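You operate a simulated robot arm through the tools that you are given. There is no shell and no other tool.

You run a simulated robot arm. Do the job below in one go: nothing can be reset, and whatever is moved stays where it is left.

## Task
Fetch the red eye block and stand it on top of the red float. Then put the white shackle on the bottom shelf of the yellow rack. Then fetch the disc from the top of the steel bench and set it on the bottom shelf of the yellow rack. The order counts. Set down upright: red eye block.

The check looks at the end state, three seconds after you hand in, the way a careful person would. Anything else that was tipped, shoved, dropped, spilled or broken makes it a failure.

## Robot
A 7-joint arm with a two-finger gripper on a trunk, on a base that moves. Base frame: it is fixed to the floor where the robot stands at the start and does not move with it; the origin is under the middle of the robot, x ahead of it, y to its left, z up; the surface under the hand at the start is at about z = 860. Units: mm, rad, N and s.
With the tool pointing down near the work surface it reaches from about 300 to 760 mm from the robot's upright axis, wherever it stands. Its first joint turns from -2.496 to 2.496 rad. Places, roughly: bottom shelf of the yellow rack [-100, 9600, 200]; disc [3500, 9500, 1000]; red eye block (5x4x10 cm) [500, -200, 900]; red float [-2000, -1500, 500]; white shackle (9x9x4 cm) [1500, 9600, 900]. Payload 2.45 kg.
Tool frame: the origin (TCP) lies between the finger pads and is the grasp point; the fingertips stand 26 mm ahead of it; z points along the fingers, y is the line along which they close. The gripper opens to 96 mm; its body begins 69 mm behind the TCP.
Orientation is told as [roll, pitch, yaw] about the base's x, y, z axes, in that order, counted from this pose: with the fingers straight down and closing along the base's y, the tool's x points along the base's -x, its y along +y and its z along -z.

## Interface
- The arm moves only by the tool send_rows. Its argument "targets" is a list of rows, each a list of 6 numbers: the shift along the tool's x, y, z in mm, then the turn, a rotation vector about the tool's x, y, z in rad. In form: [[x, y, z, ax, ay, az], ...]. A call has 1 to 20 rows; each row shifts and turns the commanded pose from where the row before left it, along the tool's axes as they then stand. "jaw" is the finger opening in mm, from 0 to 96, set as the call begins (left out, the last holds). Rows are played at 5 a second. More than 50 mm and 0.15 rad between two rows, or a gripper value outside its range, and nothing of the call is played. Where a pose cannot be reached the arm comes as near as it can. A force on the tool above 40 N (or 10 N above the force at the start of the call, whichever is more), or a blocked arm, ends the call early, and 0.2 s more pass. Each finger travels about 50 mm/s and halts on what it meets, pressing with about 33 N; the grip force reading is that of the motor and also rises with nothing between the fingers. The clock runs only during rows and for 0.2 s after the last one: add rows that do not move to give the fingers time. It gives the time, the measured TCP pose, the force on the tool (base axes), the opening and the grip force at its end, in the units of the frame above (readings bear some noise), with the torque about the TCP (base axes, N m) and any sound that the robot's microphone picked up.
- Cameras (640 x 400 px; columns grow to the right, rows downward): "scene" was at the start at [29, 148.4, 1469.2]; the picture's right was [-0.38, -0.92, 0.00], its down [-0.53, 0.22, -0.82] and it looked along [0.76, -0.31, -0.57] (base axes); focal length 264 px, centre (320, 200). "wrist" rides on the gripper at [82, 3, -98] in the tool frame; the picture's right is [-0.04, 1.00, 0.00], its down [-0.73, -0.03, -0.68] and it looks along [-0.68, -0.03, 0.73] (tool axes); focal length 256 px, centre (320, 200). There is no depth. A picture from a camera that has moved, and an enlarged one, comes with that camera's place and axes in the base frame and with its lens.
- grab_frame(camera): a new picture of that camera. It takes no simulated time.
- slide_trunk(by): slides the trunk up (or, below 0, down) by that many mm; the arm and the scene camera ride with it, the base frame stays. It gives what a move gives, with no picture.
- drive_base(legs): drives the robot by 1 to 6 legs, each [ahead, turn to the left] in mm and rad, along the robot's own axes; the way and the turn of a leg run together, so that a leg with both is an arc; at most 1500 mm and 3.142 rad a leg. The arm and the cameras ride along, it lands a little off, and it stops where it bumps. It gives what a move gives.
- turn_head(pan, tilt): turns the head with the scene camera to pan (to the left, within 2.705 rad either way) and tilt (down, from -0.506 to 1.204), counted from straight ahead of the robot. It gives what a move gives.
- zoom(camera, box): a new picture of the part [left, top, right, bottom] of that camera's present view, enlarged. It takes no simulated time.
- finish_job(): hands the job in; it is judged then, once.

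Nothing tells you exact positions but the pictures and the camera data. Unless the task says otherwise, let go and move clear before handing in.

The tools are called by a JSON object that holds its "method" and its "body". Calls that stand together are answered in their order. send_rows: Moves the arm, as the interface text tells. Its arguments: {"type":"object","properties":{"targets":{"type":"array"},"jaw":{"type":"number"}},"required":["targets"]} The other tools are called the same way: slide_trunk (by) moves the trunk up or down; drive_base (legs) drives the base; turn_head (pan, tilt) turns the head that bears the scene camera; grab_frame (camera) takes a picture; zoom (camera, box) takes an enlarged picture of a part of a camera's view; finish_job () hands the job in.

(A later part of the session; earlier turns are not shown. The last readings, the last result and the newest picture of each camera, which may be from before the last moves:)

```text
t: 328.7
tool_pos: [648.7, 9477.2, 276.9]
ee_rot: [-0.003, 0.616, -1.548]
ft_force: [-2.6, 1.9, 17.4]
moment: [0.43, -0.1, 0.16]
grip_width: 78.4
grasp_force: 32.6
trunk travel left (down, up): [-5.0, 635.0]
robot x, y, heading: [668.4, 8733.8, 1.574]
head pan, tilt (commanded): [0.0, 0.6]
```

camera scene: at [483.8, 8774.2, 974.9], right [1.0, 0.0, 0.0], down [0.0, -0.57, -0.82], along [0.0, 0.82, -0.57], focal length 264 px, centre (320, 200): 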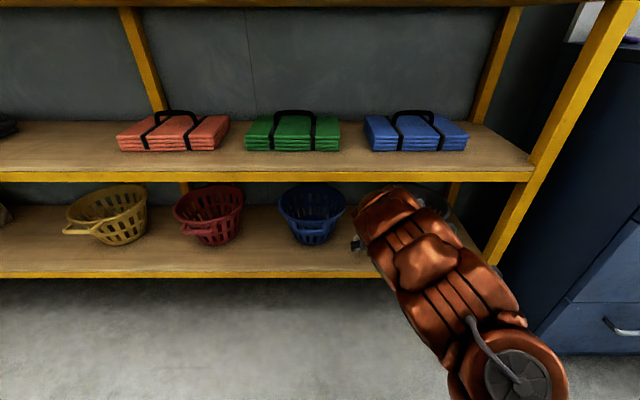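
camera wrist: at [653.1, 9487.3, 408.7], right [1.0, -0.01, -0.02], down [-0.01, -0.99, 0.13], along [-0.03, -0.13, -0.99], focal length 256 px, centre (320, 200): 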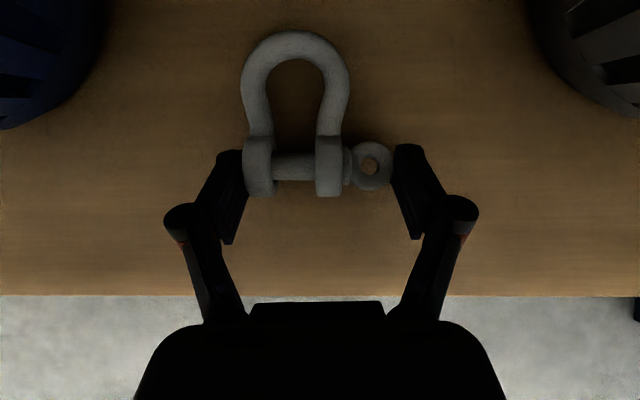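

Fully seated now (17 N spread across it). Relieving slightly and opening to 90 mm.

{"method": "send_rows", "body": {"targets": [[0.4, 0, -0.6, 0, 0, 0], [0, 0, 0, 0, 0, 0]], "jaw": 50}}

{"method": "send_rows", "body": {"targets": [[0, 0, 0, 0, 0, 0], [0, 0, 0, 0, 0, 0], [0, 0, 0, 0, 0, 0]], "jaw": 92}}

{"method": "grab_frame", "body": {"camera": "wrist"}}

```text
t: 329.3
tool_pos: [649.2, 9476.0, 276.3]
ee_rot: [-0.001, 0.614, -1.548]
ft_force: [-3.4, 5.8, 13.6]
moment: [0.78, 0.05, 0.17]
grip_width: 78.3
grasp_force: 33.0
trunk travel left (down, up): [-5.0, 635.0]
robot x, y, heading: [671.4, 8734.6, 1.57]
head pan, tilt (commanded): [0.0, 0.6]
```

```text
t: 330.1
tool_pos: [650.4, 9477.0, 276.2]
ee_rot: [0.0, 0.613, -1.549]
ft_force: [0.5, 0.2, -0.5]
moment: [0.02, -0.01, -0.01]
grip_width: 91.8
grasp_force: 0.0
trunk travel left (down, up): [-5.0, 635.0]
robot x, y, heading: [668.8, 8733.5, 1.575]
head pan, tilt (commanded): [0.0, 0.6]
```

```text
taken
camera wrist: at [652.9, 9486.7, 403.4], right [1.0, -0.01, -0.02], down [-0.01, -0.99, 0.13], along [-0.03, -0.13, -0.99], focal length 256 px, centre (320, 200)
```

wrist: 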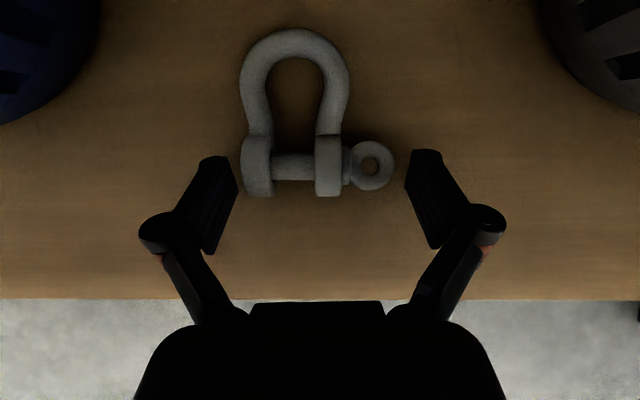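

The shackle lies flat on the bottom shelf. Withdrawing back along the tool axis, then reversing out of the rack.

{"method": "send_rows", "body": {"targets": [[0, 0, -10, 0, 0, 0], [0, 0, -20, 0, 0, 0], [0, 0, -25, 0, 0, 0], [-10, 0, -15, 0, 0, 0], [-20, 0, -15, 0, 0, 0], [0, 0, 0, 0, 0, 0]], "jaw": 92}}

{"method": "drive_base", "body": {"legs": [[-250, 0]]}}

{"method": "grab_frame", "body": {"camera": "scene"}}

{"method": "zoom", "body": {"camera": "scene", "box": [280, 160, 440, 260]}}

```text
t: 331.5
tool_pos: [650.7, 9403.9, 328.5]
ee_rot: [-0.001, 0.613, -1.548]
ft_force: [0.0, 0.6, 0.3]
moment: [0.0, -0.01, -0.02]
grip_width: 92.2
grasp_force: 0.1
trunk travel left (down, up): [-5.0, 635.0]
robot x, y, heading: [665.2, 8733.0, 1.573]
head pan, tilt (commanded): [0.0, 0.6]
```

```text
t: 333.3
tool_pos: [649.4, 9158.7, 329.8]
ee_rot: [-0.002, 0.613, -1.547]
ft_force: [-0.7, -0.1, 1.3]
moment: [0.02, -0.02, -0.01]
grip_width: 92.1
grasp_force: 0.0
trunk travel left (down, up): [-5.0, 635.0]
robot x, y, heading: [670.3, 8490.6, 1.572]
head pan, tilt (commanded): [0.0, 0.6]
```

```text
taken
camera scene: at [484.4, 8527.8, 974.9], right [1.0, 0.0, 0.0], down [0.0, -0.56, -0.83], along [0.0, 0.83, -0.56], focal length 264 px, centre (320, 200)
```

scene: 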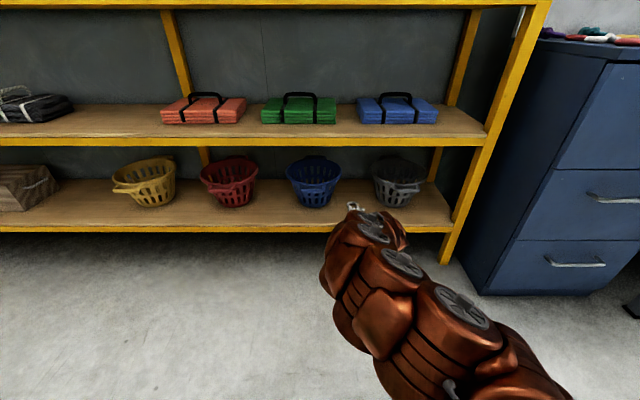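

```text
4.00 times, centred on (360, 210) of scene
camera zoom: at [484.4, 8527.8, 974.9], right [1.0, 0.0, 0.0], down [0.0, -0.56, -0.83], along [0.0, 0.83, -0.56], focal length 1057 px, centre (160, 160)
```

zoom: 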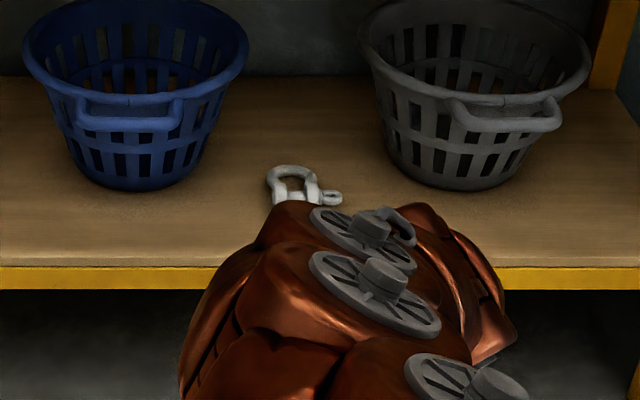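

The shackle is in place between the baskets and nothing else moved. Now I'll raise the trunk, retract the arm, and look at the steel bench for the disc.

{"method": "slide_trunk", "body": {"by": 400}}

{"method": "slide_trunk", "body": {"by": 95}}

{"method": "send_rows", "body": {"targets": [[-20, 0, -35, 0, 0, 0], [-20, 0, -38, 0, 0, 0], [-20, 0, -38, 0, 0, 0], [-25, 0, -35, 0, 0, 0], [-30, 0, -25, 0, 0, 0], [0, 0, 0, 0, 0, 0]], "jaw": 92}}

{"method": "turn_head", "body": {"pan": -0.8, "tilt": 0.35}}

{"method": "grab_frame", "body": {"camera": "scene"}}

```text
t: 337.1
tool_pos: [649.5, 9157.3, 729.3]
ee_rot: [-0.003, 0.613, -1.545]
ft_force: [0.4, -0.2, 0.2]
moment: [0.03, 0.01, 0.01]
grip_width: 92.2
grasp_force: 0.1
trunk travel left (down, up): [-405.0, 235.0]
robot x, y, heading: [670.8, 8490.8, 1.577]
head pan, tilt (commanded): [0.0, 0.6]
```

```text
t: 338.4
tool_pos: [649.7, 9157.1, 823.2]
ee_rot: [-0.003, 0.614, -1.546]
ft_force: [0.3, -0.3, 0.7]
moment: [-0.02, 0.03, 0.04]
grip_width: 91.8
grasp_force: 0.1
trunk travel left (down, up): [-500.0, 140.0]
robot x, y, heading: [670.3, 8488.1, 1.576]
head pan, tilt (commanded): [0.0, 0.6]
```

```text
t: 339.8
tool_pos: [654.7, 9006.2, 894.1]
ee_rot: [-0.002, 0.612, -1.546]
ft_force: [-0.1, 1.0, 0.1]
moment: [-0.04, -0.01, -0.01]
grip_width: 91.8
grasp_force: 0.0
out of reach, approached as far as the arm can: row 5
trunk travel left (down, up): [-500.0, 140.0]
robot x, y, heading: [671.0, 8489.8, 1.568]
head pan, tilt (commanded): [0.0, 0.6]
```

```text
t: 340.9
tool_pos: [656.6, 9006.3, 894.9]
ee_rot: [-0.001, 0.613, -1.546]
ft_force: [-0.7, -0.5, 0.4]
moment: [0.02, 0.03, 0.0]
grip_width: 92.0
grasp_force: 0.0
trunk travel left (down, up): [-500.0, 140.0]
robot x, y, heading: [667.5, 8487.9, 1.574]
head pan, tilt (commanded): [-0.799, 0.351]
```

```text
taken
camera scene: at [551.1, 8504.6, 1492.7], right [0.7, -0.71, 0.0], down [-0.25, -0.24, -0.94], along [0.67, 0.66, -0.34], focal length 264 px, centre (320, 200)
```

scene: 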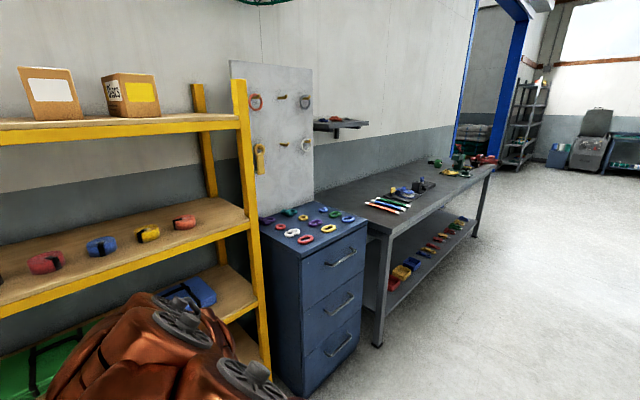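

{"method": "send_rows", "body": {"targets": [[23, 0, -32, 0, 0, 0], [23, 0, -32, 0, 0, 0], [23, 0, -32, 0, 0, 0], [23, 0, -32, 0, 0, 0], [15, 0, -22, 0, 0, 0], [0, 0, 0, 0, 0, 0]], "jaw": 92}}

{"method": "drive_base", "body": {"legs": [[0, -1.6], [1350, 0]]}}

{"method": "turn_head", "body": {"pan": 0.5, "tilt": 0.4}}

{"method": "grab_frame", "body": {"camera": "scene"}}

```text
t: 342.4
tool_pos: [654.1, 9005.3, 1080.6]
ee_rot: [-0.001, 0.614, -1.547]
ft_force: [1.1, 1.1, 0.3]
moment: [0.01, 0.0, 0.01]
grip_width: 91.8
grasp_force: 0.1
trunk travel left (down, up): [-500.0, 140.0]
robot x, y, heading: [667.1, 8488.2, 1.571]
head pan, tilt (commanded): [-0.799, 0.351]
```

```text
t: 352.9
tool_pos: [2511.2, 8454.6, 1079.9]
ee_rot: [-0.004, 0.611, -3.136]
ft_force: [0.3, -0.6, 0.4]
moment: [-0.03, 0.01, 0.02]
grip_width: 91.9
grasp_force: 0.1
trunk travel left (down, up): [-500.0, 140.0]
robot x, y, heading: [1994.8, 8446.3, -0.015]
head pan, tilt (commanded): [-0.799, 0.351]
```

```text
t: 354.4
tool_pos: [2511.5, 8454.2, 1080.5]
ee_rot: [-0.002, 0.613, -3.135]
ft_force: [-0.7, -0.3, -0.4]
moment: [0.0, 0.03, 0.01]
grip_width: 91.9
grasp_force: 0.1
trunk travel left (down, up): [-500.0, 140.0]
robot x, y, heading: [1994.9, 8450.4, -0.012]
head pan, tilt (commanded): [0.499, 0.4]
```

```text
taken
camera scene: at [2027.1, 8674.3, 1488.2], right [0.47, -0.89, 0.0], down [-0.34, -0.18, -0.92], along [0.82, 0.43, -0.39], focal length 264 px, centre (320, 200)
```

scene: 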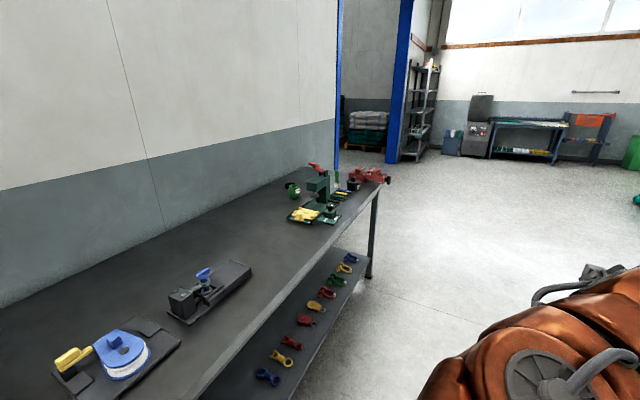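

{"method": "zoom", "body": {"camera": "scene", "box": [270, 150, 400, 235]}}

{"method": "zoom", "body": {"camera": "scene", "box": [30, 240, 290, 400]}}

```text
4.71 times, centred on (335, 192) of scene
camera zoom: at [2027.1, 8674.3, 1488.2], right [0.47, -0.89, 0.0], down [-0.34, -0.18, -0.92], along [0.82, 0.43, -0.39], focal length 1243 px, centre (249, 235)
```

zoom: 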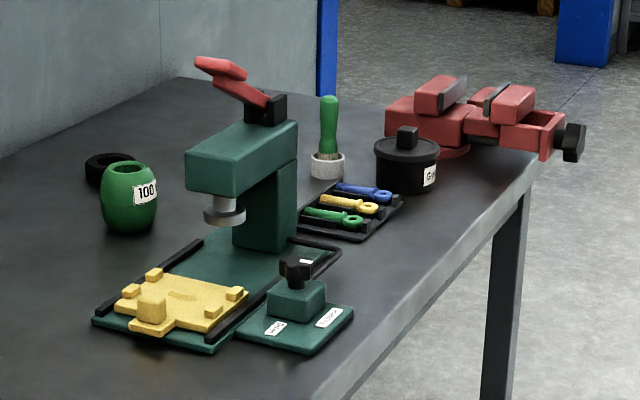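

```text
2.46 times, centred on (160, 320) of scene
camera zoom: at [2027.1, 8674.3, 1488.2], right [0.47, -0.89, 0.0], down [-0.34, -0.18, -0.92], along [0.82, 0.43, -0.39], focal length 650 px, centre (714, -95)
```

zoom: 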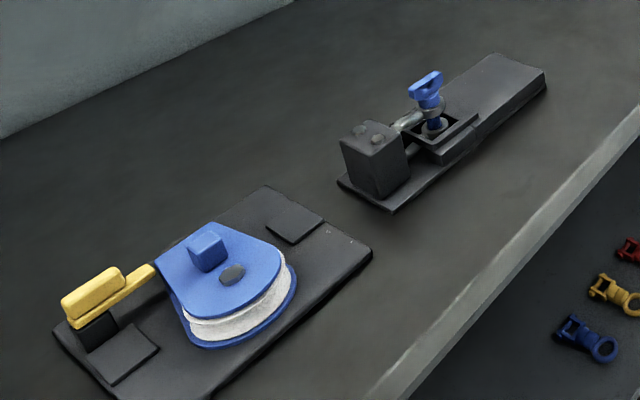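

The far end of the bench holds a press, vise, green barrel and a small black ring/disc behind it. I'll move opposite that end for a clear look.

{"method": "drive_base", "body": {"legs": [[1350, 0], [0, 1.58]]}}

{"method": "turn_head", "body": {"pan": 0.0, "tilt": 0.5}}

{"method": "grab_frame", "body": {"camera": "scene"}}

{"method": "grab_frame", "body": {"camera": "wrist"}}

```text
t: 365.1
tool_pos: [3321.6, 8956.5, 1080.7]
ee_rot: [-0.001, 0.611, -1.514]
ft_force: [0.1, -0.4, -0.1]
moment: [0.01, 0.04, -0.02]
grip_width: 91.7
grasp_force: 0.0
trunk travel left (down, up): [-500.0, 140.0]
robot x, y, heading: [3354.5, 8439.2, 1.61]
head pan, tilt (commanded): [0.499, 0.4]
```

```text
t: 366.0
tool_pos: [3322.5, 8956.2, 1080.8]
ee_rot: [-0.001, 0.615, -1.513]
ft_force: [-0.3, -0.1, 0.0]
moment: [-0.02, 0.0, -0.02]
grip_width: 92.3
grasp_force: 0.1
trunk travel left (down, up): [-500.0, 140.0]
robot x, y, heading: [3352.1, 8439.9, 1.607]
head pan, tilt (commanded): [0.0, 0.499]
```

```text
taken
camera scene: at [3168.4, 8475.6, 1479.0], right [1.0, 0.04, 0.0], down [0.02, -0.48, -0.88], along [-0.03, 0.88, -0.48], focal length 264 px, centre (320, 200)
```

scene: 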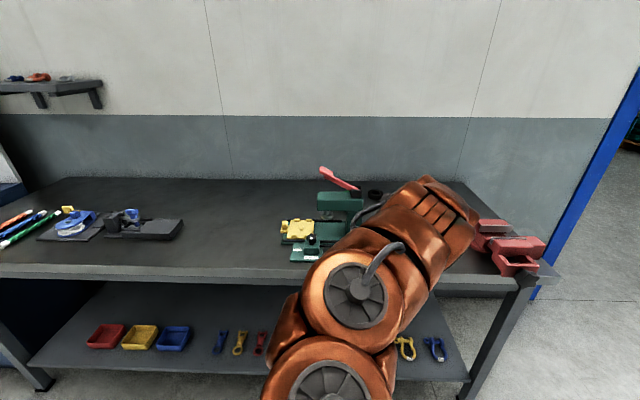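

```text
taken
camera wrist: at [3325.1, 8966.2, 1207.3], right [1.0, 0.03, -0.02], down [0.03, -0.99, 0.13], along [-0.02, -0.13, -0.99], focal length 256 px, centre (320, 200)
```

wrist: 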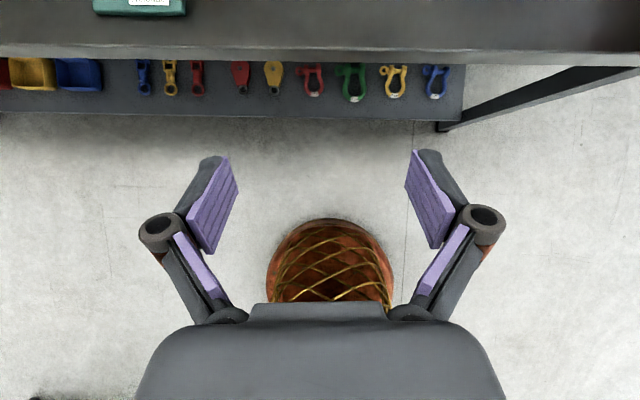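

{"method": "zoom", "body": {"camera": "scene", "box": [270, 150, 430, 270]}}

{"method": "send_rows", "body": {"targets": [[10, 40, -10, 0, 0, 0], [10, 42, -10, 0, 0, 0], [0, 45, 0, 0, 0, 0], [0, 45, 0, 0, 0, 0], [0, 45, 0, 0, 0, 0], [0, 45, 0, 0, 0, 0], [0, 40, 0, 0, 0, 0], [0, 0, 0, 0, 0, 0]], "jaw": 92}}

{"method": "grab_frame", "body": {"camera": "scene"}}

```text
3.33 times, centred on (350, 210) of scene
camera zoom: at [3168.4, 8475.6, 1479.0], right [1.0, 0.04, 0.0], down [0.02, -0.48, -0.88], along [-0.03, 0.88, -0.48], focal length 881 px, centre (220, 167)
```

zoom: 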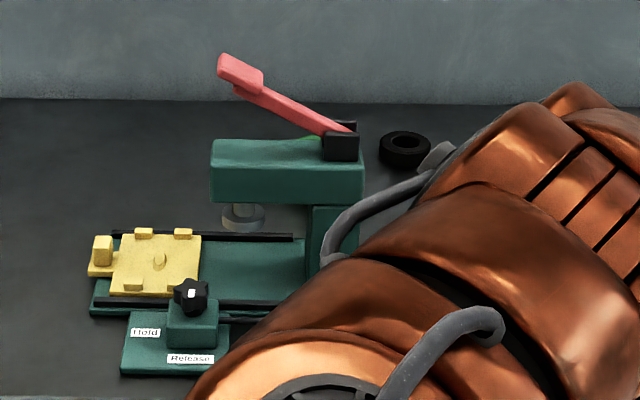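

```text
t: 367.8
tool_pos: [3626.5, 8978.8, 1106.9]
ee_rot: [-0.001, 0.612, -1.513]
ft_force: [-0.1, 0.4, -0.8]
moment: [0.01, 0.02, 0.01]
grip_width: 91.8
grasp_force: 0.1
trunk travel left (down, up): [-500.0, 140.0]
robot x, y, heading: [3357.4, 8444.7, 1.608]
head pan, tilt (commanded): [0.0, 0.499]
```

```text
taken
camera scene: at [3168.7, 8475.7, 1479.1], right [1.0, 0.04, 0.0], down [0.02, -0.48, -0.88], along [-0.03, 0.88, -0.48], focal length 264 px, centre (320, 200)
```

scene: 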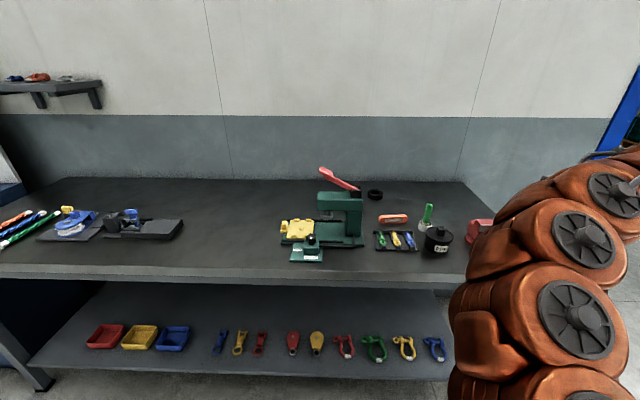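

{"method": "zoom", "body": {"camera": "scene", "box": [350, 170, 500, 270]}}

{"method": "zoom", "body": {"camera": "scene", "box": [350, 180, 414, 220]}}

{"method": "grab_frame", "body": {"camera": "wrist"}}

```text
4.00 times, centred on (425, 220) of scene
camera zoom: at [3168.7, 8475.7, 1479.1], right [1.0, 0.04, 0.0], down [0.02, -0.48, -0.88], along [-0.03, 0.88, -0.48], focal length 1057 px, centre (-100, 120)
```

zoom: 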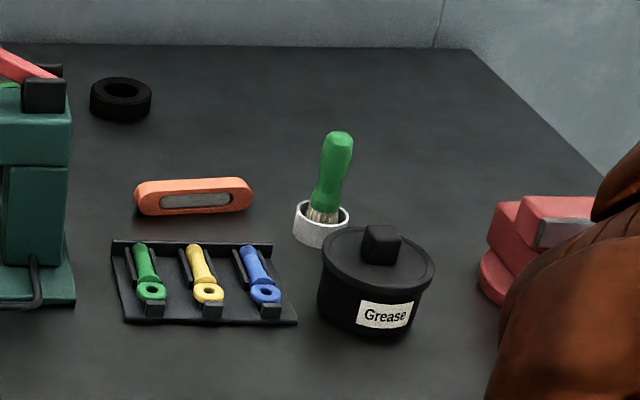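

```text
10.00 times, centred on (382, 200) of scene
camera zoom: at [3168.7, 8475.7, 1479.1], right [1.0, 0.04, 0.0], down [0.02, -0.48, -0.88], along [-0.03, 0.88, -0.48], focal length 2642 px, centre (-300, 200)
```

zoom: 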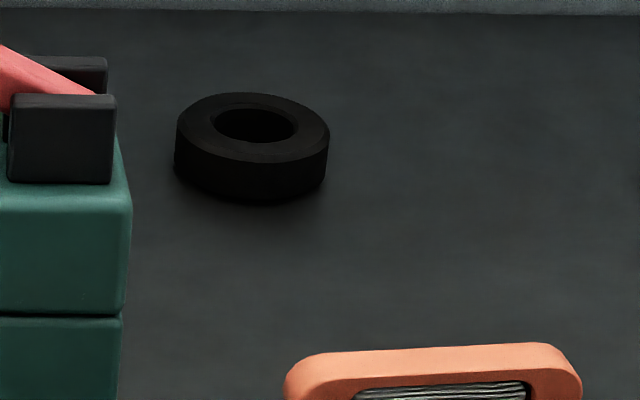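

```text
taken
camera wrist: at [3628.6, 8988.8, 1234.9], right [1.0, 0.03, -0.02], down [0.03, -0.99, 0.13], along [-0.02, -0.13, -0.99], focal length 256 px, centre (320, 200)
```

wrist: 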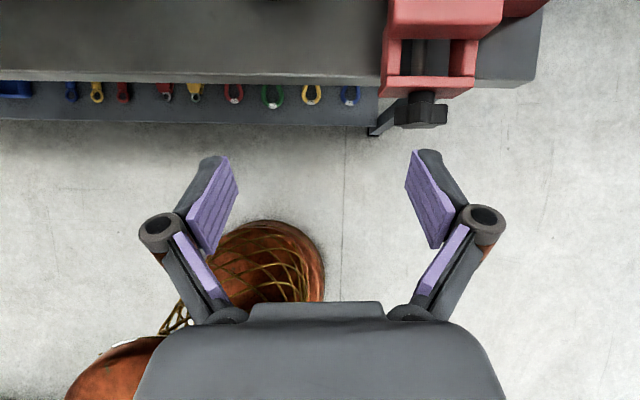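

The only loose disc there is the black rubber disc behind the press. I'll measure the bench height and front edge precisely with both cameras.

{"method": "zoom", "body": {"camera": "scene", "box": [300, 240, 380, 290]}}

{"method": "zoom", "body": {"camera": "wrist", "box": [100, 30, 260, 130]}}

```text
8.00 times, centred on (340, 265) of scene
camera zoom: at [3168.7, 8475.7, 1479.1], right [1.0, 0.04, 0.0], down [0.02, -0.48, -0.88], along [-0.03, 0.88, -0.48], focal length 2114 px, centre (160, -320)
```

zoom: 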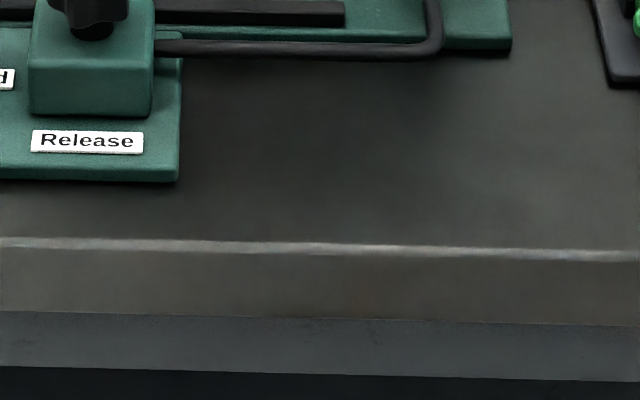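

```text
4.00 times, centred on (180, 80) of wrist
camera zoom: at [3628.6, 8988.8, 1234.9], right [1.0, 0.03, -0.02], down [0.03, -0.99, 0.13], along [-0.02, -0.13, -0.99], focal length 1024 px, centre (880, 680)
```

zoom: 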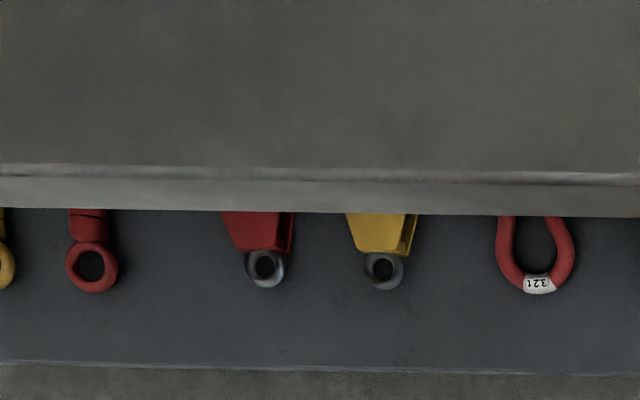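

Bench top is z ≈ 884, front edge y ≈ 9103, and the rubber disc (≈72 mm wide, 25 mm high) sits at about (3389, 9607). I'll bring the arm back to centre, then drive closer to about (3500, 8750).

{"method": "send_rows", "body": {"targets": [[0, -40, 0, 0, 0, 0], [0, -45, 0, 0, 0, 0], [0, -45, 0, 0, 0, 0], [0, -45, 0, 0, 0, 0], [0, -45, 0, 0, 0, 0], [0, -40, 0, 0, 0, 0], [0, 0, 0, 0, 0, 0]], "jaw": 92}}

{"method": "drive_base", "body": {"legs": [[0, -0.471], [330, 0], [0, 0.471]]}}

{"method": "grab_frame", "body": {"camera": "wrist"}}

{"method": "grab_frame", "body": {"camera": "scene"}}

```text
t: 369.4
tool_pos: [3365.6, 8964.2, 1107.9]
ee_rot: [-0.003, 0.613, -1.514]
ft_force: [-0.2, -0.5, 0.0]
moment: [0.02, -0.02, -0.03]
grip_width: 92.2
grasp_force: 0.1
trunk travel left (down, up): [-500.0, 140.0]
robot x, y, heading: [3353.8, 8441.9, 1.607]
head pan, tilt (commanded): [0.0, 0.499]
```

```text
t: 374.3
tool_pos: [3500.5, 9263.6, 1108.4]
ee_rot: [-0.001, 0.613, -1.508]
ft_force: [0.4, -0.1, -0.5]
moment: [0.01, -0.03, -0.03]
grip_width: 92.0
grasp_force: 0.0
trunk travel left (down, up): [-500.0, 140.0]
robot x, y, heading: [3488.6, 8737.3, 1.609]
head pan, tilt (commanded): [0.0, 0.499]
```

```text
taken
camera wrist: at [3502.9, 9273.6, 1235.5], right [1.0, 0.03, -0.02], down [0.03, -0.99, 0.13], along [-0.02, -0.13, -0.99], focal length 256 px, centre (320, 200)
```

wrist: 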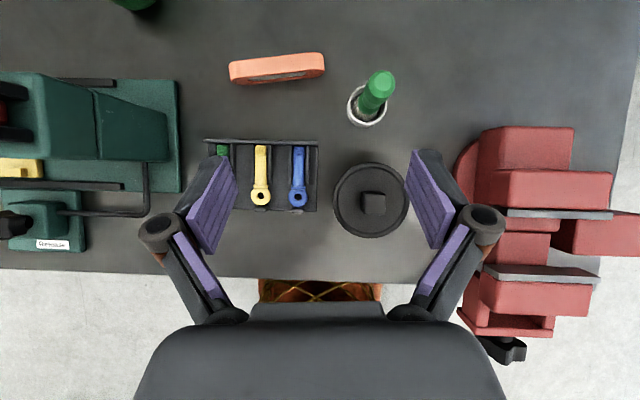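

```text
taken
camera scene: at [3306.1, 8773.9, 1479.0], right [1.0, 0.04, 0.0], down [0.02, -0.48, -0.88], along [-0.04, 0.88, -0.48], focal length 264 px, centre (320, 200)
```

scene: 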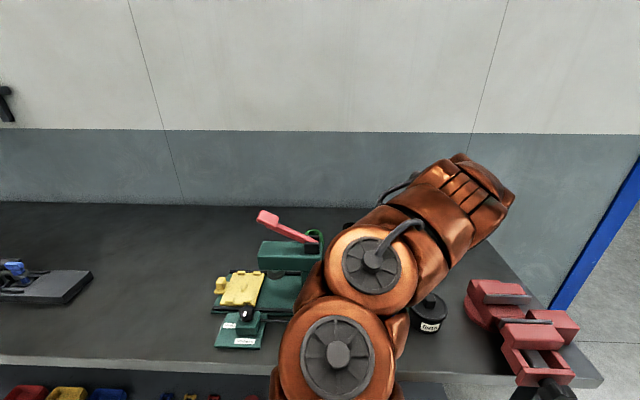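

{"method": "send_rows", "body": {"targets": [[20, -7, 16, 0, 0, 0], [29, -10, 23, 0, 0, 0], [33, -11, 26, 0, 0, 0], [33, -11, 26, 0, 0, 0], [29, -10, 23, 0, 0, 0], [0, 0, 0, 0, 0, 0]], "jaw": 92}}

{"method": "grab_frame", "body": {"camera": "wrist"}}

{"method": "grab_frame", "body": {"camera": "scene"}}

```text
t: 375.7
tool_pos: [3439.2, 9443.2, 1098.8]
ee_rot: [-0.002, 0.613, -1.509]
ft_force: [1.0, 0.6, 0.5]
moment: [-0.01, 0.03, 0.01]
grip_width: 92.0
grasp_force: 0.1
trunk travel left (down, up): [-500.0, 140.0]
robot x, y, heading: [3491.9, 8738.7, 1.614]
head pan, tilt (commanded): [0.0, 0.499]
```

```text
taken
camera wrist: at [3442.5, 9453.9, 1225.5], right [1.0, 0.03, -0.03], down [0.03, -0.99, 0.13], along [-0.02, -0.13, -0.99], focal length 256 px, centre (320, 200)
```

wrist: 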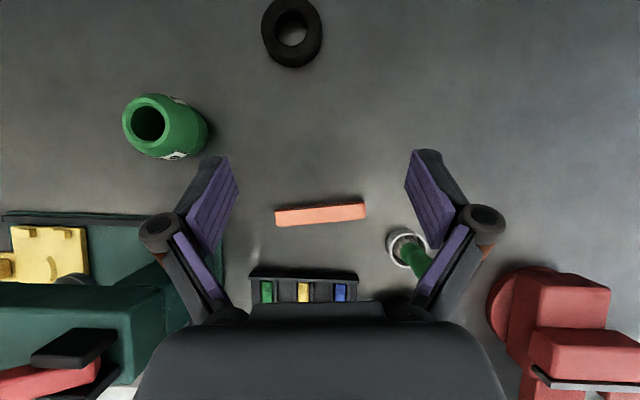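

```text
taken
camera scene: at [3306.2, 8773.9, 1479.0], right [1.0, 0.04, 0.0], down [0.02, -0.48, -0.88], along [-0.04, 0.88, -0.48], focal length 264 px, centre (320, 200)
```

scene: 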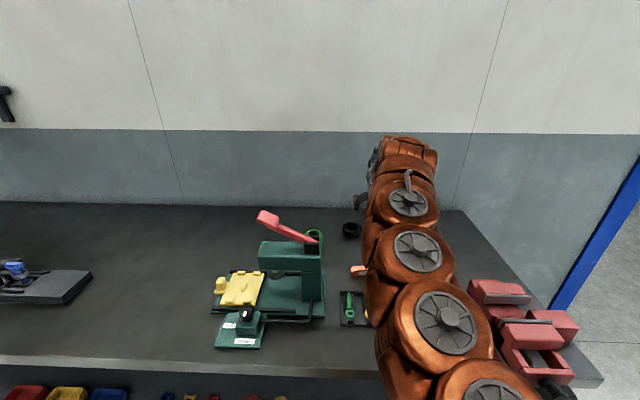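

The disc is clearly in view at about (3397, 9608), with a green barrel ~105 mm to its left. Moving to a pre-grasp point above it.

{"method": "send_rows", "body": {"targets": [[9.2, -5.1, 25, 0, 0, 0], [9.2, -5.1, 33, 0, 0, 0], [9.2, -5.1, 35, 0, 0, 0], [9.2, -5.1, 35, 0, 0, 0], [9.2, -5.2, 34, 0, 0, 0], [9.1, -5.2, 28, 0, 0, 0], [0, 0, 0, 0, 0, 0]], "jaw": 94}}

{"method": "grab_frame", "body": {"camera": "wrist"}}

```text
t: 377.3
tool_pos: [3395.5, 9582.3, 978.4]
ee_rot: [-0.002, 0.613, -1.506]
ft_force: [1.6, -0.4, 0.1]
moment: [0.01, 0.07, 0.01]
grip_width: 94.1
grasp_force: 0.1
out of reach, approached as far as the arm can: row 6
trunk travel left (down, up): [-500.0, 140.0]
robot x, y, heading: [3491.2, 8737.6, 1.616]
head pan, tilt (commanded): [0.0, 0.499]
```

```text
taken
camera wrist: at [3398.1, 9591.3, 1105.1], right [1.0, 0.03, -0.02], down [0.03, -0.99, 0.13], along [-0.02, -0.13, -0.99], focal length 256 px, centre (320, 200)
```

wrist: 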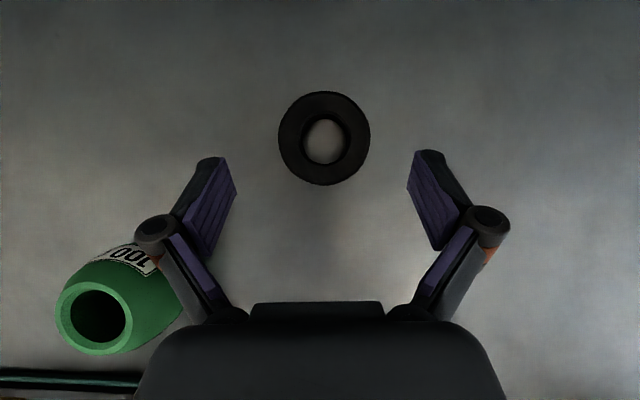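

The arm is at its limit ~15 mm short; I'll creep the base 22 mm forward (still ~30 mm clear of the bench) and then fine-align.

{"method": "drive_base", "body": {"legs": [[24, 0]]}}

{"method": "send_rows", "body": {"targets": [[0, 0, 0, 0, 0, 0], [0, 0, 0, 0, 0, 0]], "jaw": 94}}

{"method": "grab_frame", "body": {"camera": "wrist"}}

```text
t: 378.1
tool_pos: [3394.1, 9604.4, 977.9]
ee_rot: [0.0, 0.615, -1.508]
ft_force: [0.0, -0.7, -0.4]
moment: [-0.01, 0.0, 0.01]
grip_width: 93.9
grasp_force: 0.2
trunk travel left (down, up): [-500.0, 140.0]
robot x, y, heading: [3490.3, 8759.9, 1.616]
head pan, tilt (commanded): [0.0, 0.499]
```

```text
t: 378.7
tool_pos: [3394.2, 9605.0, 978.4]
ee_rot: [-0.002, 0.614, -1.508]
ft_force: [-0.1, 0.1, 0.3]
moment: [-0.01, -0.02, 0.0]
grip_width: 94.1
grasp_force: 0.1
trunk travel left (down, up): [-500.0, 140.0]
robot x, y, heading: [3495.8, 8764.4, 1.611]
head pan, tilt (commanded): [0.0, 0.499]
```

```text
taken
camera wrist: at [3397.4, 9615.4, 1105.1], right [1.0, 0.03, -0.02], down [0.03, -0.99, 0.13], along [-0.02, -0.13, -0.99], focal length 256 px, centre (320, 200)
```

wrist: 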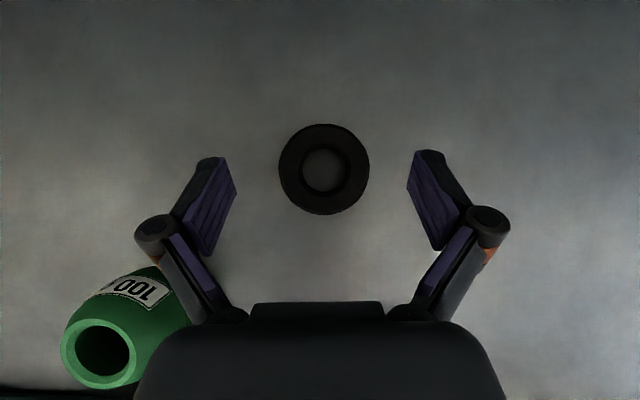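

Disc is centred between the fingers laterally. Descending around it.

{"method": "send_rows", "body": {"targets": [[-8, 0.4, 9.1, 0, 0, 0], [-8, 0.4, 9.1, 0, 0, 0], [-8, 0.4, 9.1, 0, 0, 0], [-8, 0.4, 9.1, 0, 0, 0], [0, 0, 0, 0, 0, 0]], "jaw": 94}}

{"method": "grab_frame", "body": {"camera": "wrist"}}

```text
t: 379.9
tool_pos: [3396.5, 9600.6, 931.1]
ee_rot: [-0.002, 0.614, -1.507]
ft_force: [0.0, -0.6, 0.3]
moment: [0.01, 0.01, 0.01]
grip_width: 93.9
grasp_force: 0.0
trunk travel left (down, up): [-500.0, 140.0]
robot x, y, heading: [3490.3, 8764.1, 1.613]
head pan, tilt (commanded): [0.0, 0.499]
```

```text
taken
camera wrist: at [3399.4, 9610.5, 1057.9], right [1.0, 0.03, -0.02], down [0.04, -0.99, 0.13], along [-0.02, -0.13, -0.99], focal length 256 px, centre (320, 200)
```

wrist: 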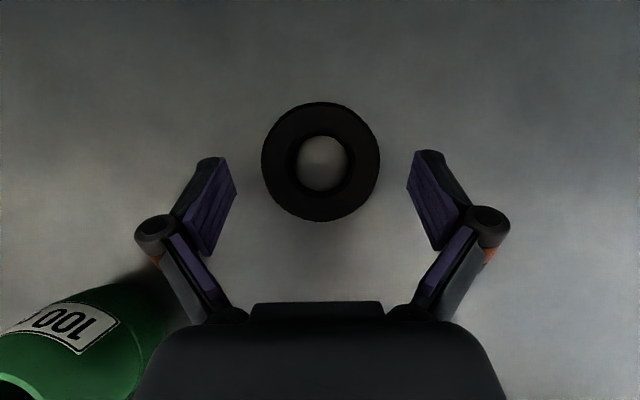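

{"method": "send_rows", "body": {"targets": [[-3.6, 0, 4, 0, 0, 0], [-3.6, 0, 4, 0, 0, 0], [-2.4, 0, 2.7, 0, 0, 0], [0, 0, 0, 0, 0, 0]], "jaw": 94}}

{"method": "grab_frame", "body": {"camera": "wrist"}}

```text
t: 380.9
tool_pos: [3396.2, 9598.1, 916.5]
ee_rot: [-0.002, 0.614, -1.509]
ft_force: [-0.5, 0.4, -0.6]
moment: [0.0, 0.02, 0.03]
grip_width: 93.9
grasp_force: 0.0
trunk travel left (down, up): [-500.0, 140.0]
robot x, y, heading: [3487.2, 8764.7, 1.609]
head pan, tilt (commanded): [0.0, 0.499]
```

```text
taken
camera wrist: at [3399.2, 9608.4, 1043.1], right [1.0, 0.03, -0.02], down [0.03, -0.99, 0.13], along [-0.02, -0.13, -0.99], focal length 256 px, centre (320, 200)
```

wrist: 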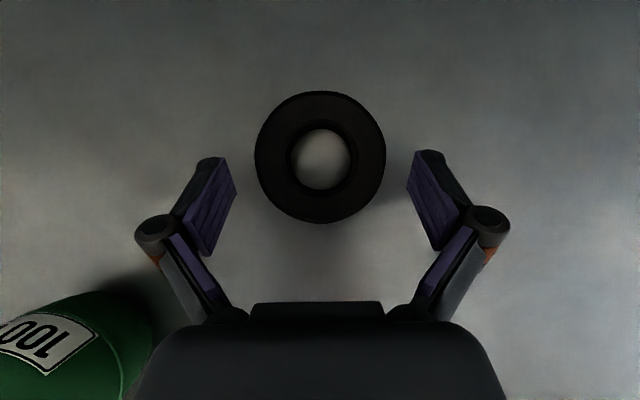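

{"method": "send_rows", "body": {"targets": [[-1.7, 0, 2.45, 0, 0, 0], [-1.2, 0, 1.6, 0, 0, 0], [0, 0, 0, 0, 0, 0]], "jaw": 94}}

```text
t: 381.7
tool_pos: [3397.2, 9598.8, 909.9]
ee_rot: [-0.001, 0.612, -1.509]
ft_force: [-0.3, -0.1, 0.4]
moment: [0.0, -0.05, 0.03]
grip_width: 93.7
grasp_force: 0.0
trunk travel left (down, up): [-500.0, 140.0]
robot x, y, heading: [3496.1, 8765.3, 1.612]
head pan, tilt (commanded): [0.0, 0.499]
```

No contact with the bench; fingertips are just above it. Closing on the disc.

{"method": "send_rows", "body": {"targets": [[0, 0, 0, 0, 0, 0], [0, 0, 0, 0, 0, 0], [0, 0, 0, 0, 0, 0], [0, 0, 0, 0, 0, 0], [0, 0, 0, 0, 0, 0]], "jaw": 40}}

{"method": "grab_frame", "body": {"camera": "wrist"}}

```text
t: 382.9
tool_pos: [3397.0, 9598.5, 910.4]
ee_rot: [-0.002, 0.613, -1.507]
ft_force: [-1.5, -1.2, 2.0]
moment: [0.03, -0.02, 0.02]
grip_width: 70.8
grasp_force: 32.9
trunk travel left (down, up): [-500.0, 140.0]
robot x, y, heading: [3490.3, 8762.4, 1.612]
head pan, tilt (commanded): [0.0, 0.499]
```

```text
taken
camera wrist: at [3399.5, 9608.8, 1037.9], right [1.0, 0.03, -0.02], down [0.04, -0.99, 0.13], along [-0.02, -0.13, -0.99], focal length 256 px, centre (320, 200)
```

wrist: 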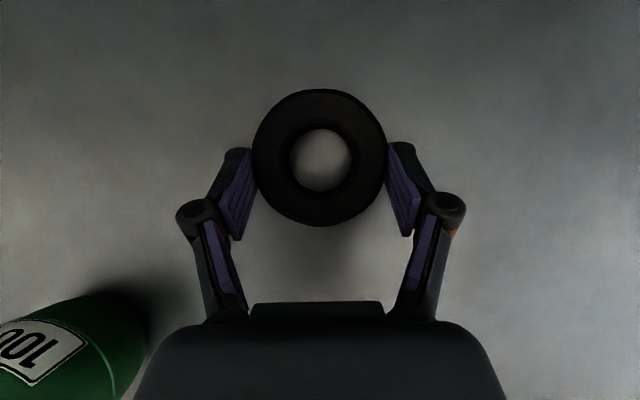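

Gripped at 70.8 mm with 33 N. Lifting a little to check it holds level.

{"method": "send_rows", "body": {"targets": [[2.9, 0, -4.1, 0, 0, 0], [5.75, 0, -8.2, 0, 0, 0], [8.6, 0, -12.3, 0, 0, 0], [0, 0, 0, 0, 0, 0]], "jaw": 40}}

{"method": "grab_frame", "body": {"camera": "wrist"}}

```text
t: 383.9
tool_pos: [3396.0, 9599.6, 940.4]
ee_rot: [-0.002, 0.613, -1.508]
ft_force: [-0.2, 1.0, -1.1]
moment: [-0.02, 0.0, -0.03]
grip_width: 70.8
grasp_force: 33.0
trunk travel left (down, up): [-500.0, 140.0]
robot x, y, heading: [3492.6, 8761.1, 1.616]
head pan, tilt (commanded): [0.0, 0.499]
```

```text
taken
camera wrist: at [3398.3, 9609.4, 1067.8], right [1.0, 0.03, -0.02], down [0.03, -0.99, 0.13], along [-0.02, -0.13, -0.99], focal length 256 px, centre (320, 200)
```

wrist: 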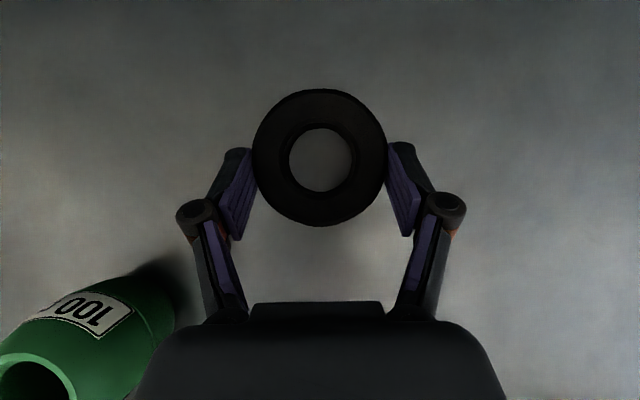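

Held level. Retracing my path up and back out over the bench.

{"method": "send_rows", "body": {"targets": [[14.4, 0, -20.5, 0, 0, 0], [17, 0, -24.5, 0, 0, 0], [-13, 6.6, -36, 0, 0, 0], [-13.7, 6.6, -36, 0, 0, 0], [-13.7, 6.6, -36, 0, 0, 0], [-13.7, 6.6, -36, 0, 0, 0], [-14, 6.6, -36, 0, 0, 0], [-28.7, 9.9, -22.6, 0, 0, 0], [-28.7, 9.9, -22.6, 0, 0, 0], [-28.7, 9.9, -22.6, 0, 0, 0], [-28.7, 9.9, -22.6, 0, 0, 0], [-28.7, 9.9, -22.6, 0, 0, 0], [0, 0, 0, 0, 0, 0]], "jaw": 40}}

{"method": "grab_frame", "body": {"camera": "wrist"}}

{"method": "grab_frame", "body": {"camera": "scene"}}

```text
t: 386.7
tool_pos: [3501.4, 9263.8, 1113.3]
ee_rot: [-0.003, 0.615, -1.506]
ft_force: [-0.4, -0.4, -1.2]
moment: [0.03, -0.01, 0.01]
grip_width: 71.2
grasp_force: 32.7
trunk travel left (down, up): [-500.0, 140.0]
robot x, y, heading: [3494.0, 8763.5, 1.613]
head pan, tilt (commanded): [0.0, 0.499]
```

```text
taken
camera wrist: at [3504.2, 9273.3, 1241.1], right [1.0, 0.03, -0.02], down [0.04, -0.99, 0.13], along [-0.02, -0.13, -0.99], focal length 256 px, centre (320, 200)
```

wrist: 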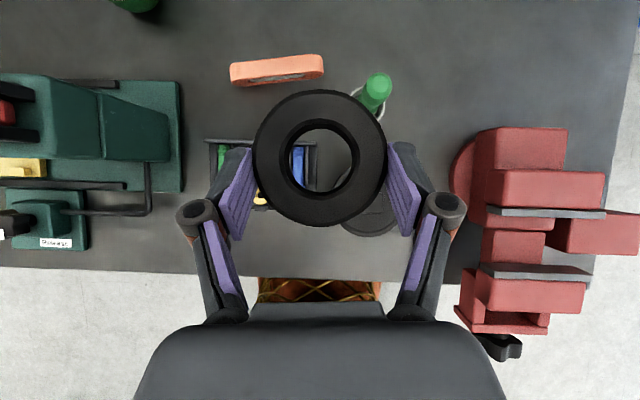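

```text
taken
camera scene: at [3305.0, 8797.9, 1479.0], right [1.0, 0.04, 0.0], down [0.02, -0.48, -0.88], along [-0.04, 0.88, -0.48], focal length 264 px, centre (320, 200)
```

scene: 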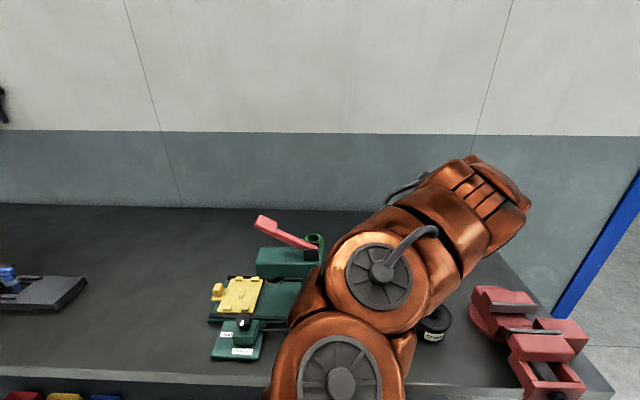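

Everything on the bench is undisturbed. Backing off and driving west to the rack again, this time to the gap between the red and blue baskets (x ≈ 270).

{"method": "drive_base", "body": {"legs": [[-300, 0], [0, 1.535], [1500, 0]]}}

{"method": "turn_head", "body": {"pan": 0.0, "tilt": 0.4}}

{"method": "grab_frame", "body": {"camera": "scene"}}

```text
t: 399.6
tool_pos: [1489.6, 8521.7, 1113.2]
ee_rot: [-0.004, 0.615, 0.006]
ft_force: [0.5, 0.1, -0.9]
moment: [0.01, -0.04, 0.01]
grip_width: 70.7
grasp_force: 32.7
trunk travel left (down, up): [-500.0, 140.0]
robot x, y, heading: [1987.8, 8481.9, 3.131]
head pan, tilt (commanded): [0.0, 0.499]
```

```text
t: 400.3
tool_pos: [1490.6, 8521.9, 1113.8]
ee_rot: [-0.002, 0.612, 0.006]
ft_force: [0.1, -0.3, -0.8]
moment: [0.0, -0.03, 0.02]
grip_width: 70.7
grasp_force: 32.7
trunk travel left (down, up): [-500.0, 140.0]
robot x, y, heading: [1988.8, 8486.6, 3.13]
head pan, tilt (commanded): [0.0, 0.4]
```

```text
taken
camera scene: at [1939.7, 8301.9, 1488.1], right [0.01, 1.0, 0.0], down [0.39, -0.01, -0.92], along [-0.92, 0.01, -0.39], focal length 264 px, centre (320, 200)
```

scene: 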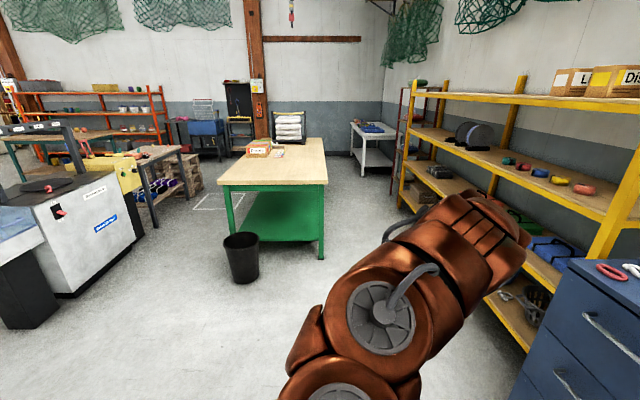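

{"method": "drive_base", "body": {"legs": [[1400, 0], [255, 0], [0, -1.56]]}}

{"method": "turn_head", "body": {"pan": 0.0, "tilt": 0.6}}

{"method": "grab_frame", "body": {"camera": "scene"}}

{"method": "grab_frame", "body": {"camera": "wrist"}}

```text
t: 412.5
tool_pos: [322.4, 8992.3, 1114.0]
ee_rot: [-0.001, 0.613, -1.499]
ft_force: [-0.6, 0.5, -0.7]
moment: [0.01, 0.03, 0.0]
grip_width: 70.5
grasp_force: 33.3
trunk travel left (down, up): [-500.0, 140.0]
robot x, y, heading: [318.0, 8490.8, 1.623]
head pan, tilt (commanded): [0.0, 0.4]
```

```text
t: 413.2
tool_pos: [323.0, 8991.3, 1113.4]
ee_rot: [-0.002, 0.612, -1.499]
ft_force: [-0.5, -0.1, 0.2]
moment: [0.01, 0.0, 0.01]
grip_width: 70.7
grasp_force: 32.8
trunk travel left (down, up): [-500.0, 140.0]
robot x, y, heading: [317.2, 8495.3, 1.618]
head pan, tilt (commanded): [0.0, 0.6]
```

```text
taken
camera scene: at [130.0, 8522.4, 1470.0], right [1.0, 0.05, 0.0], down [0.03, -0.56, -0.83], along [-0.04, 0.82, -0.56], focal length 264 px, centre (320, 200)
```

scene: 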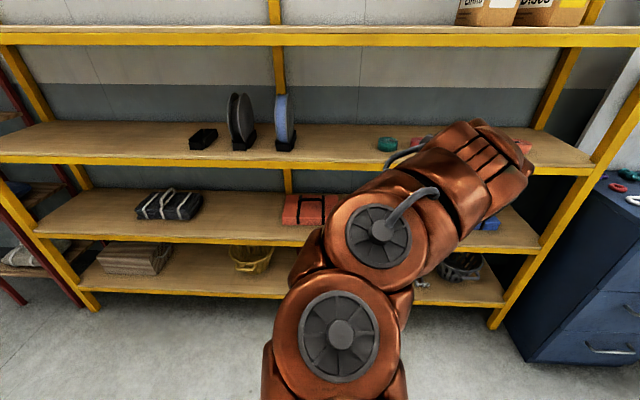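

```text
taken
camera wrist: at [325.7, 9002.0, 1240.9], right [1.0, 0.04, -0.02], down [0.04, -0.99, 0.13], along [-0.02, -0.13, -0.99], focal length 256 px, centre (320, 200)
```

wrist: 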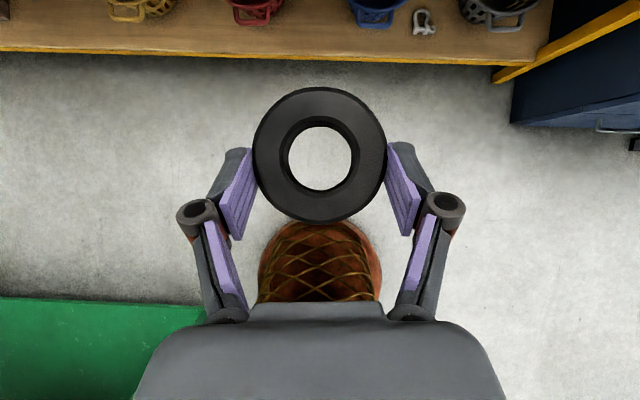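

The shackle is visible on the shelf. Squaring up the heading, then lowering the trunk as before.

{"method": "drive_base", "body": {"legs": [[0, -0.048]]}}

{"method": "slide_trunk", "body": {"by": -400}}

{"method": "slide_trunk", "body": {"by": -95}}

{"method": "send_rows", "body": {"targets": [[25, -8, 15, 0, 0, 0], [30, -10, 20, 0, 0, 0], [30, -10, 20, 0, 0, 0], [30, -10, 20, 0, 0, 0], [15, -8, 15, 0, 0, 0], [0, 0, 0, 0, 0, 0]], "jaw": 40}}

{"method": "grab_frame", "body": {"camera": "scene"}}

{"method": "grab_frame", "body": {"camera": "wrist"}}

```text
t: 414.0
tool_pos: [346.7, 8991.3, 1114.1]
ee_rot: [-0.001, 0.613, -1.547]
ft_force: [0.6, -0.4, 0.0]
moment: [0.0, 0.01, -0.01]
grip_width: 70.5
grasp_force: 33.8
trunk travel left (down, up): [-500.0, 140.0]
robot x, y, heading: [320.7, 8492.2, 1.575]
head pan, tilt (commanded): [0.0, 0.6]
```

```text
t: 417.9
tool_pos: [347.0, 8991.1, 714.8]
ee_rot: [-0.001, 0.614, -1.547]
ft_force: [-0.2, -0.9, -1.7]
moment: [-0.06, 0.01, 0.0]
grip_width: 70.3
grasp_force: 33.7
trunk travel left (down, up): [-100.0, 540.0]
robot x, y, heading: [315.3, 8493.6, 1.573]
head pan, tilt (commanded): [0.0, 0.6]
```

```text
t: 419.2
tool_pos: [347.4, 8990.5, 619.5]
ee_rot: [-0.001, 0.615, -1.549]
ft_force: [0.1, 0.2, -0.9]
moment: [-0.02, -0.03, 0.0]
grip_width: 70.4
grasp_force: 32.9
trunk travel left (down, up): [-5.0, 635.0]
robot x, y, heading: [311.8, 8491.5, 1.572]
head pan, tilt (commanded): [0.0, 0.6]
```

```text
t: 420.6
tool_pos: [298.2, 9150.7, 621.3]
ee_rot: [-0.003, 0.614, -1.547]
ft_force: [0.2, -0.7, -0.7]
moment: [0.0, -0.01, -0.02]
grip_width: 70.5
grasp_force: 33.3
trunk travel left (down, up): [-5.0, 635.0]
robot x, y, heading: [315.4, 8492.6, 1.574]
head pan, tilt (commanded): [0.0, 0.6]
```

```text
taken
camera scene: at [131.7, 8531.2, 974.9], right [1.0, 0.0, 0.0], down [0.0, -0.56, -0.83], along [0.0, 0.83, -0.56], focal length 264 px, centre (320, 200)
```

scene: 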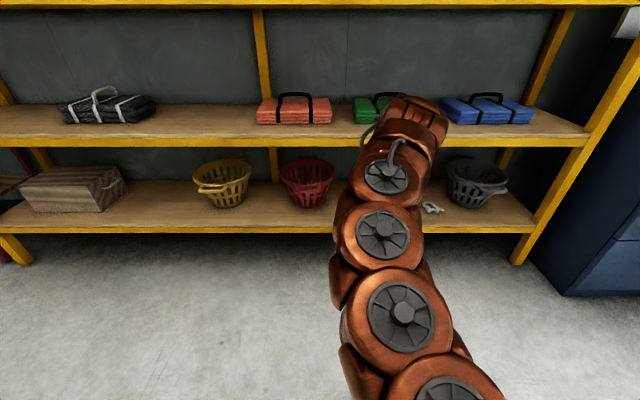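

```text
taken
camera wrist: at [300.7, 9159.9, 748.2], right [1.0, -0.01, -0.02], down [-0.01, -0.99, 0.13], along [-0.03, -0.13, -0.99], focal length 256 px, centre (320, 200)
```

wrist: 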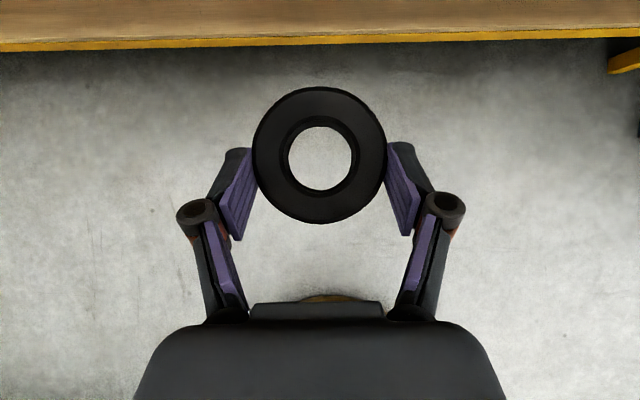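

{"method": "send_rows", "body": {"targets": [[-14, -4, 20, 0, 0, 0], [-22, -4, 31, 0, 0, 0], [-24, -4, 34, 0, 0, 0], [-24, -4, 34, 0, 0, 0], [-24, -4, 34, 0, 0, 0], [-24, -4, 34, 0, 0, 0], [-18, -4, 26, 0, 0, 0], [-10, 0, 14, 0, 0, 0], [0, 0, 0, 0, 0, 0]], "jaw": 40}}

{"method": "grab_frame", "body": {"camera": "scene"}}

{"method": "zoom", "body": {"camera": "scene", "box": [240, 140, 480, 260]}}

```text
t: 422.6
tool_pos: [270.3, 9146.3, 342.7]
ee_rot: [-0.001, 0.615, -1.547]
ft_force: [-1.0, -0.3, -0.6]
moment: [0.0, -0.01, 0.03]
grip_width: 70.3
grasp_force: 33.3
trunk travel left (down, up): [-5.0, 635.0]
robot x, y, heading: [315.7, 8491.9, 1.57]
head pan, tilt (commanded): [0.0, 0.6]
```

```text
taken
camera scene: at [131.6, 8531.2, 975.0], right [1.0, 0.0, 0.0], down [0.0, -0.56, -0.83], along [0.0, 0.83, -0.56], focal length 264 px, centre (320, 200)
```

scene: 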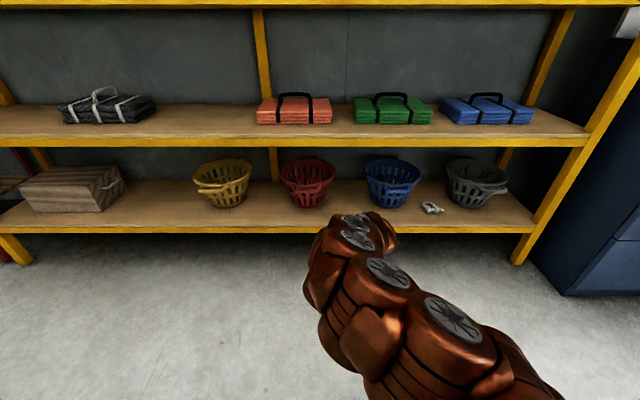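

```text
2.67 times, centred on (360, 200) of scene
camera zoom: at [131.6, 8531.2, 975.0], right [1.0, 0.0, 0.0], down [0.0, -0.56, -0.83], along [0.0, 0.83, -0.56], focal length 704 px, centre (213, 200)
```

zoom: 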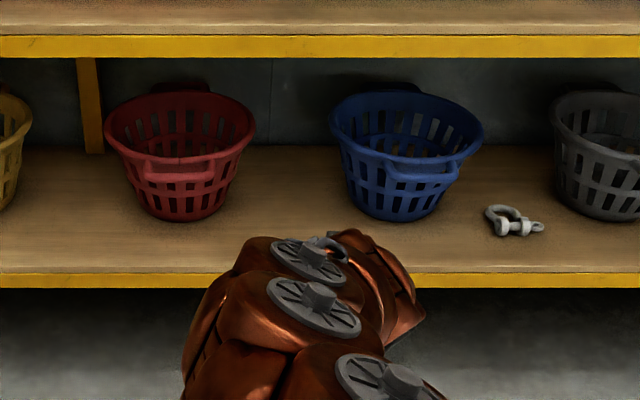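

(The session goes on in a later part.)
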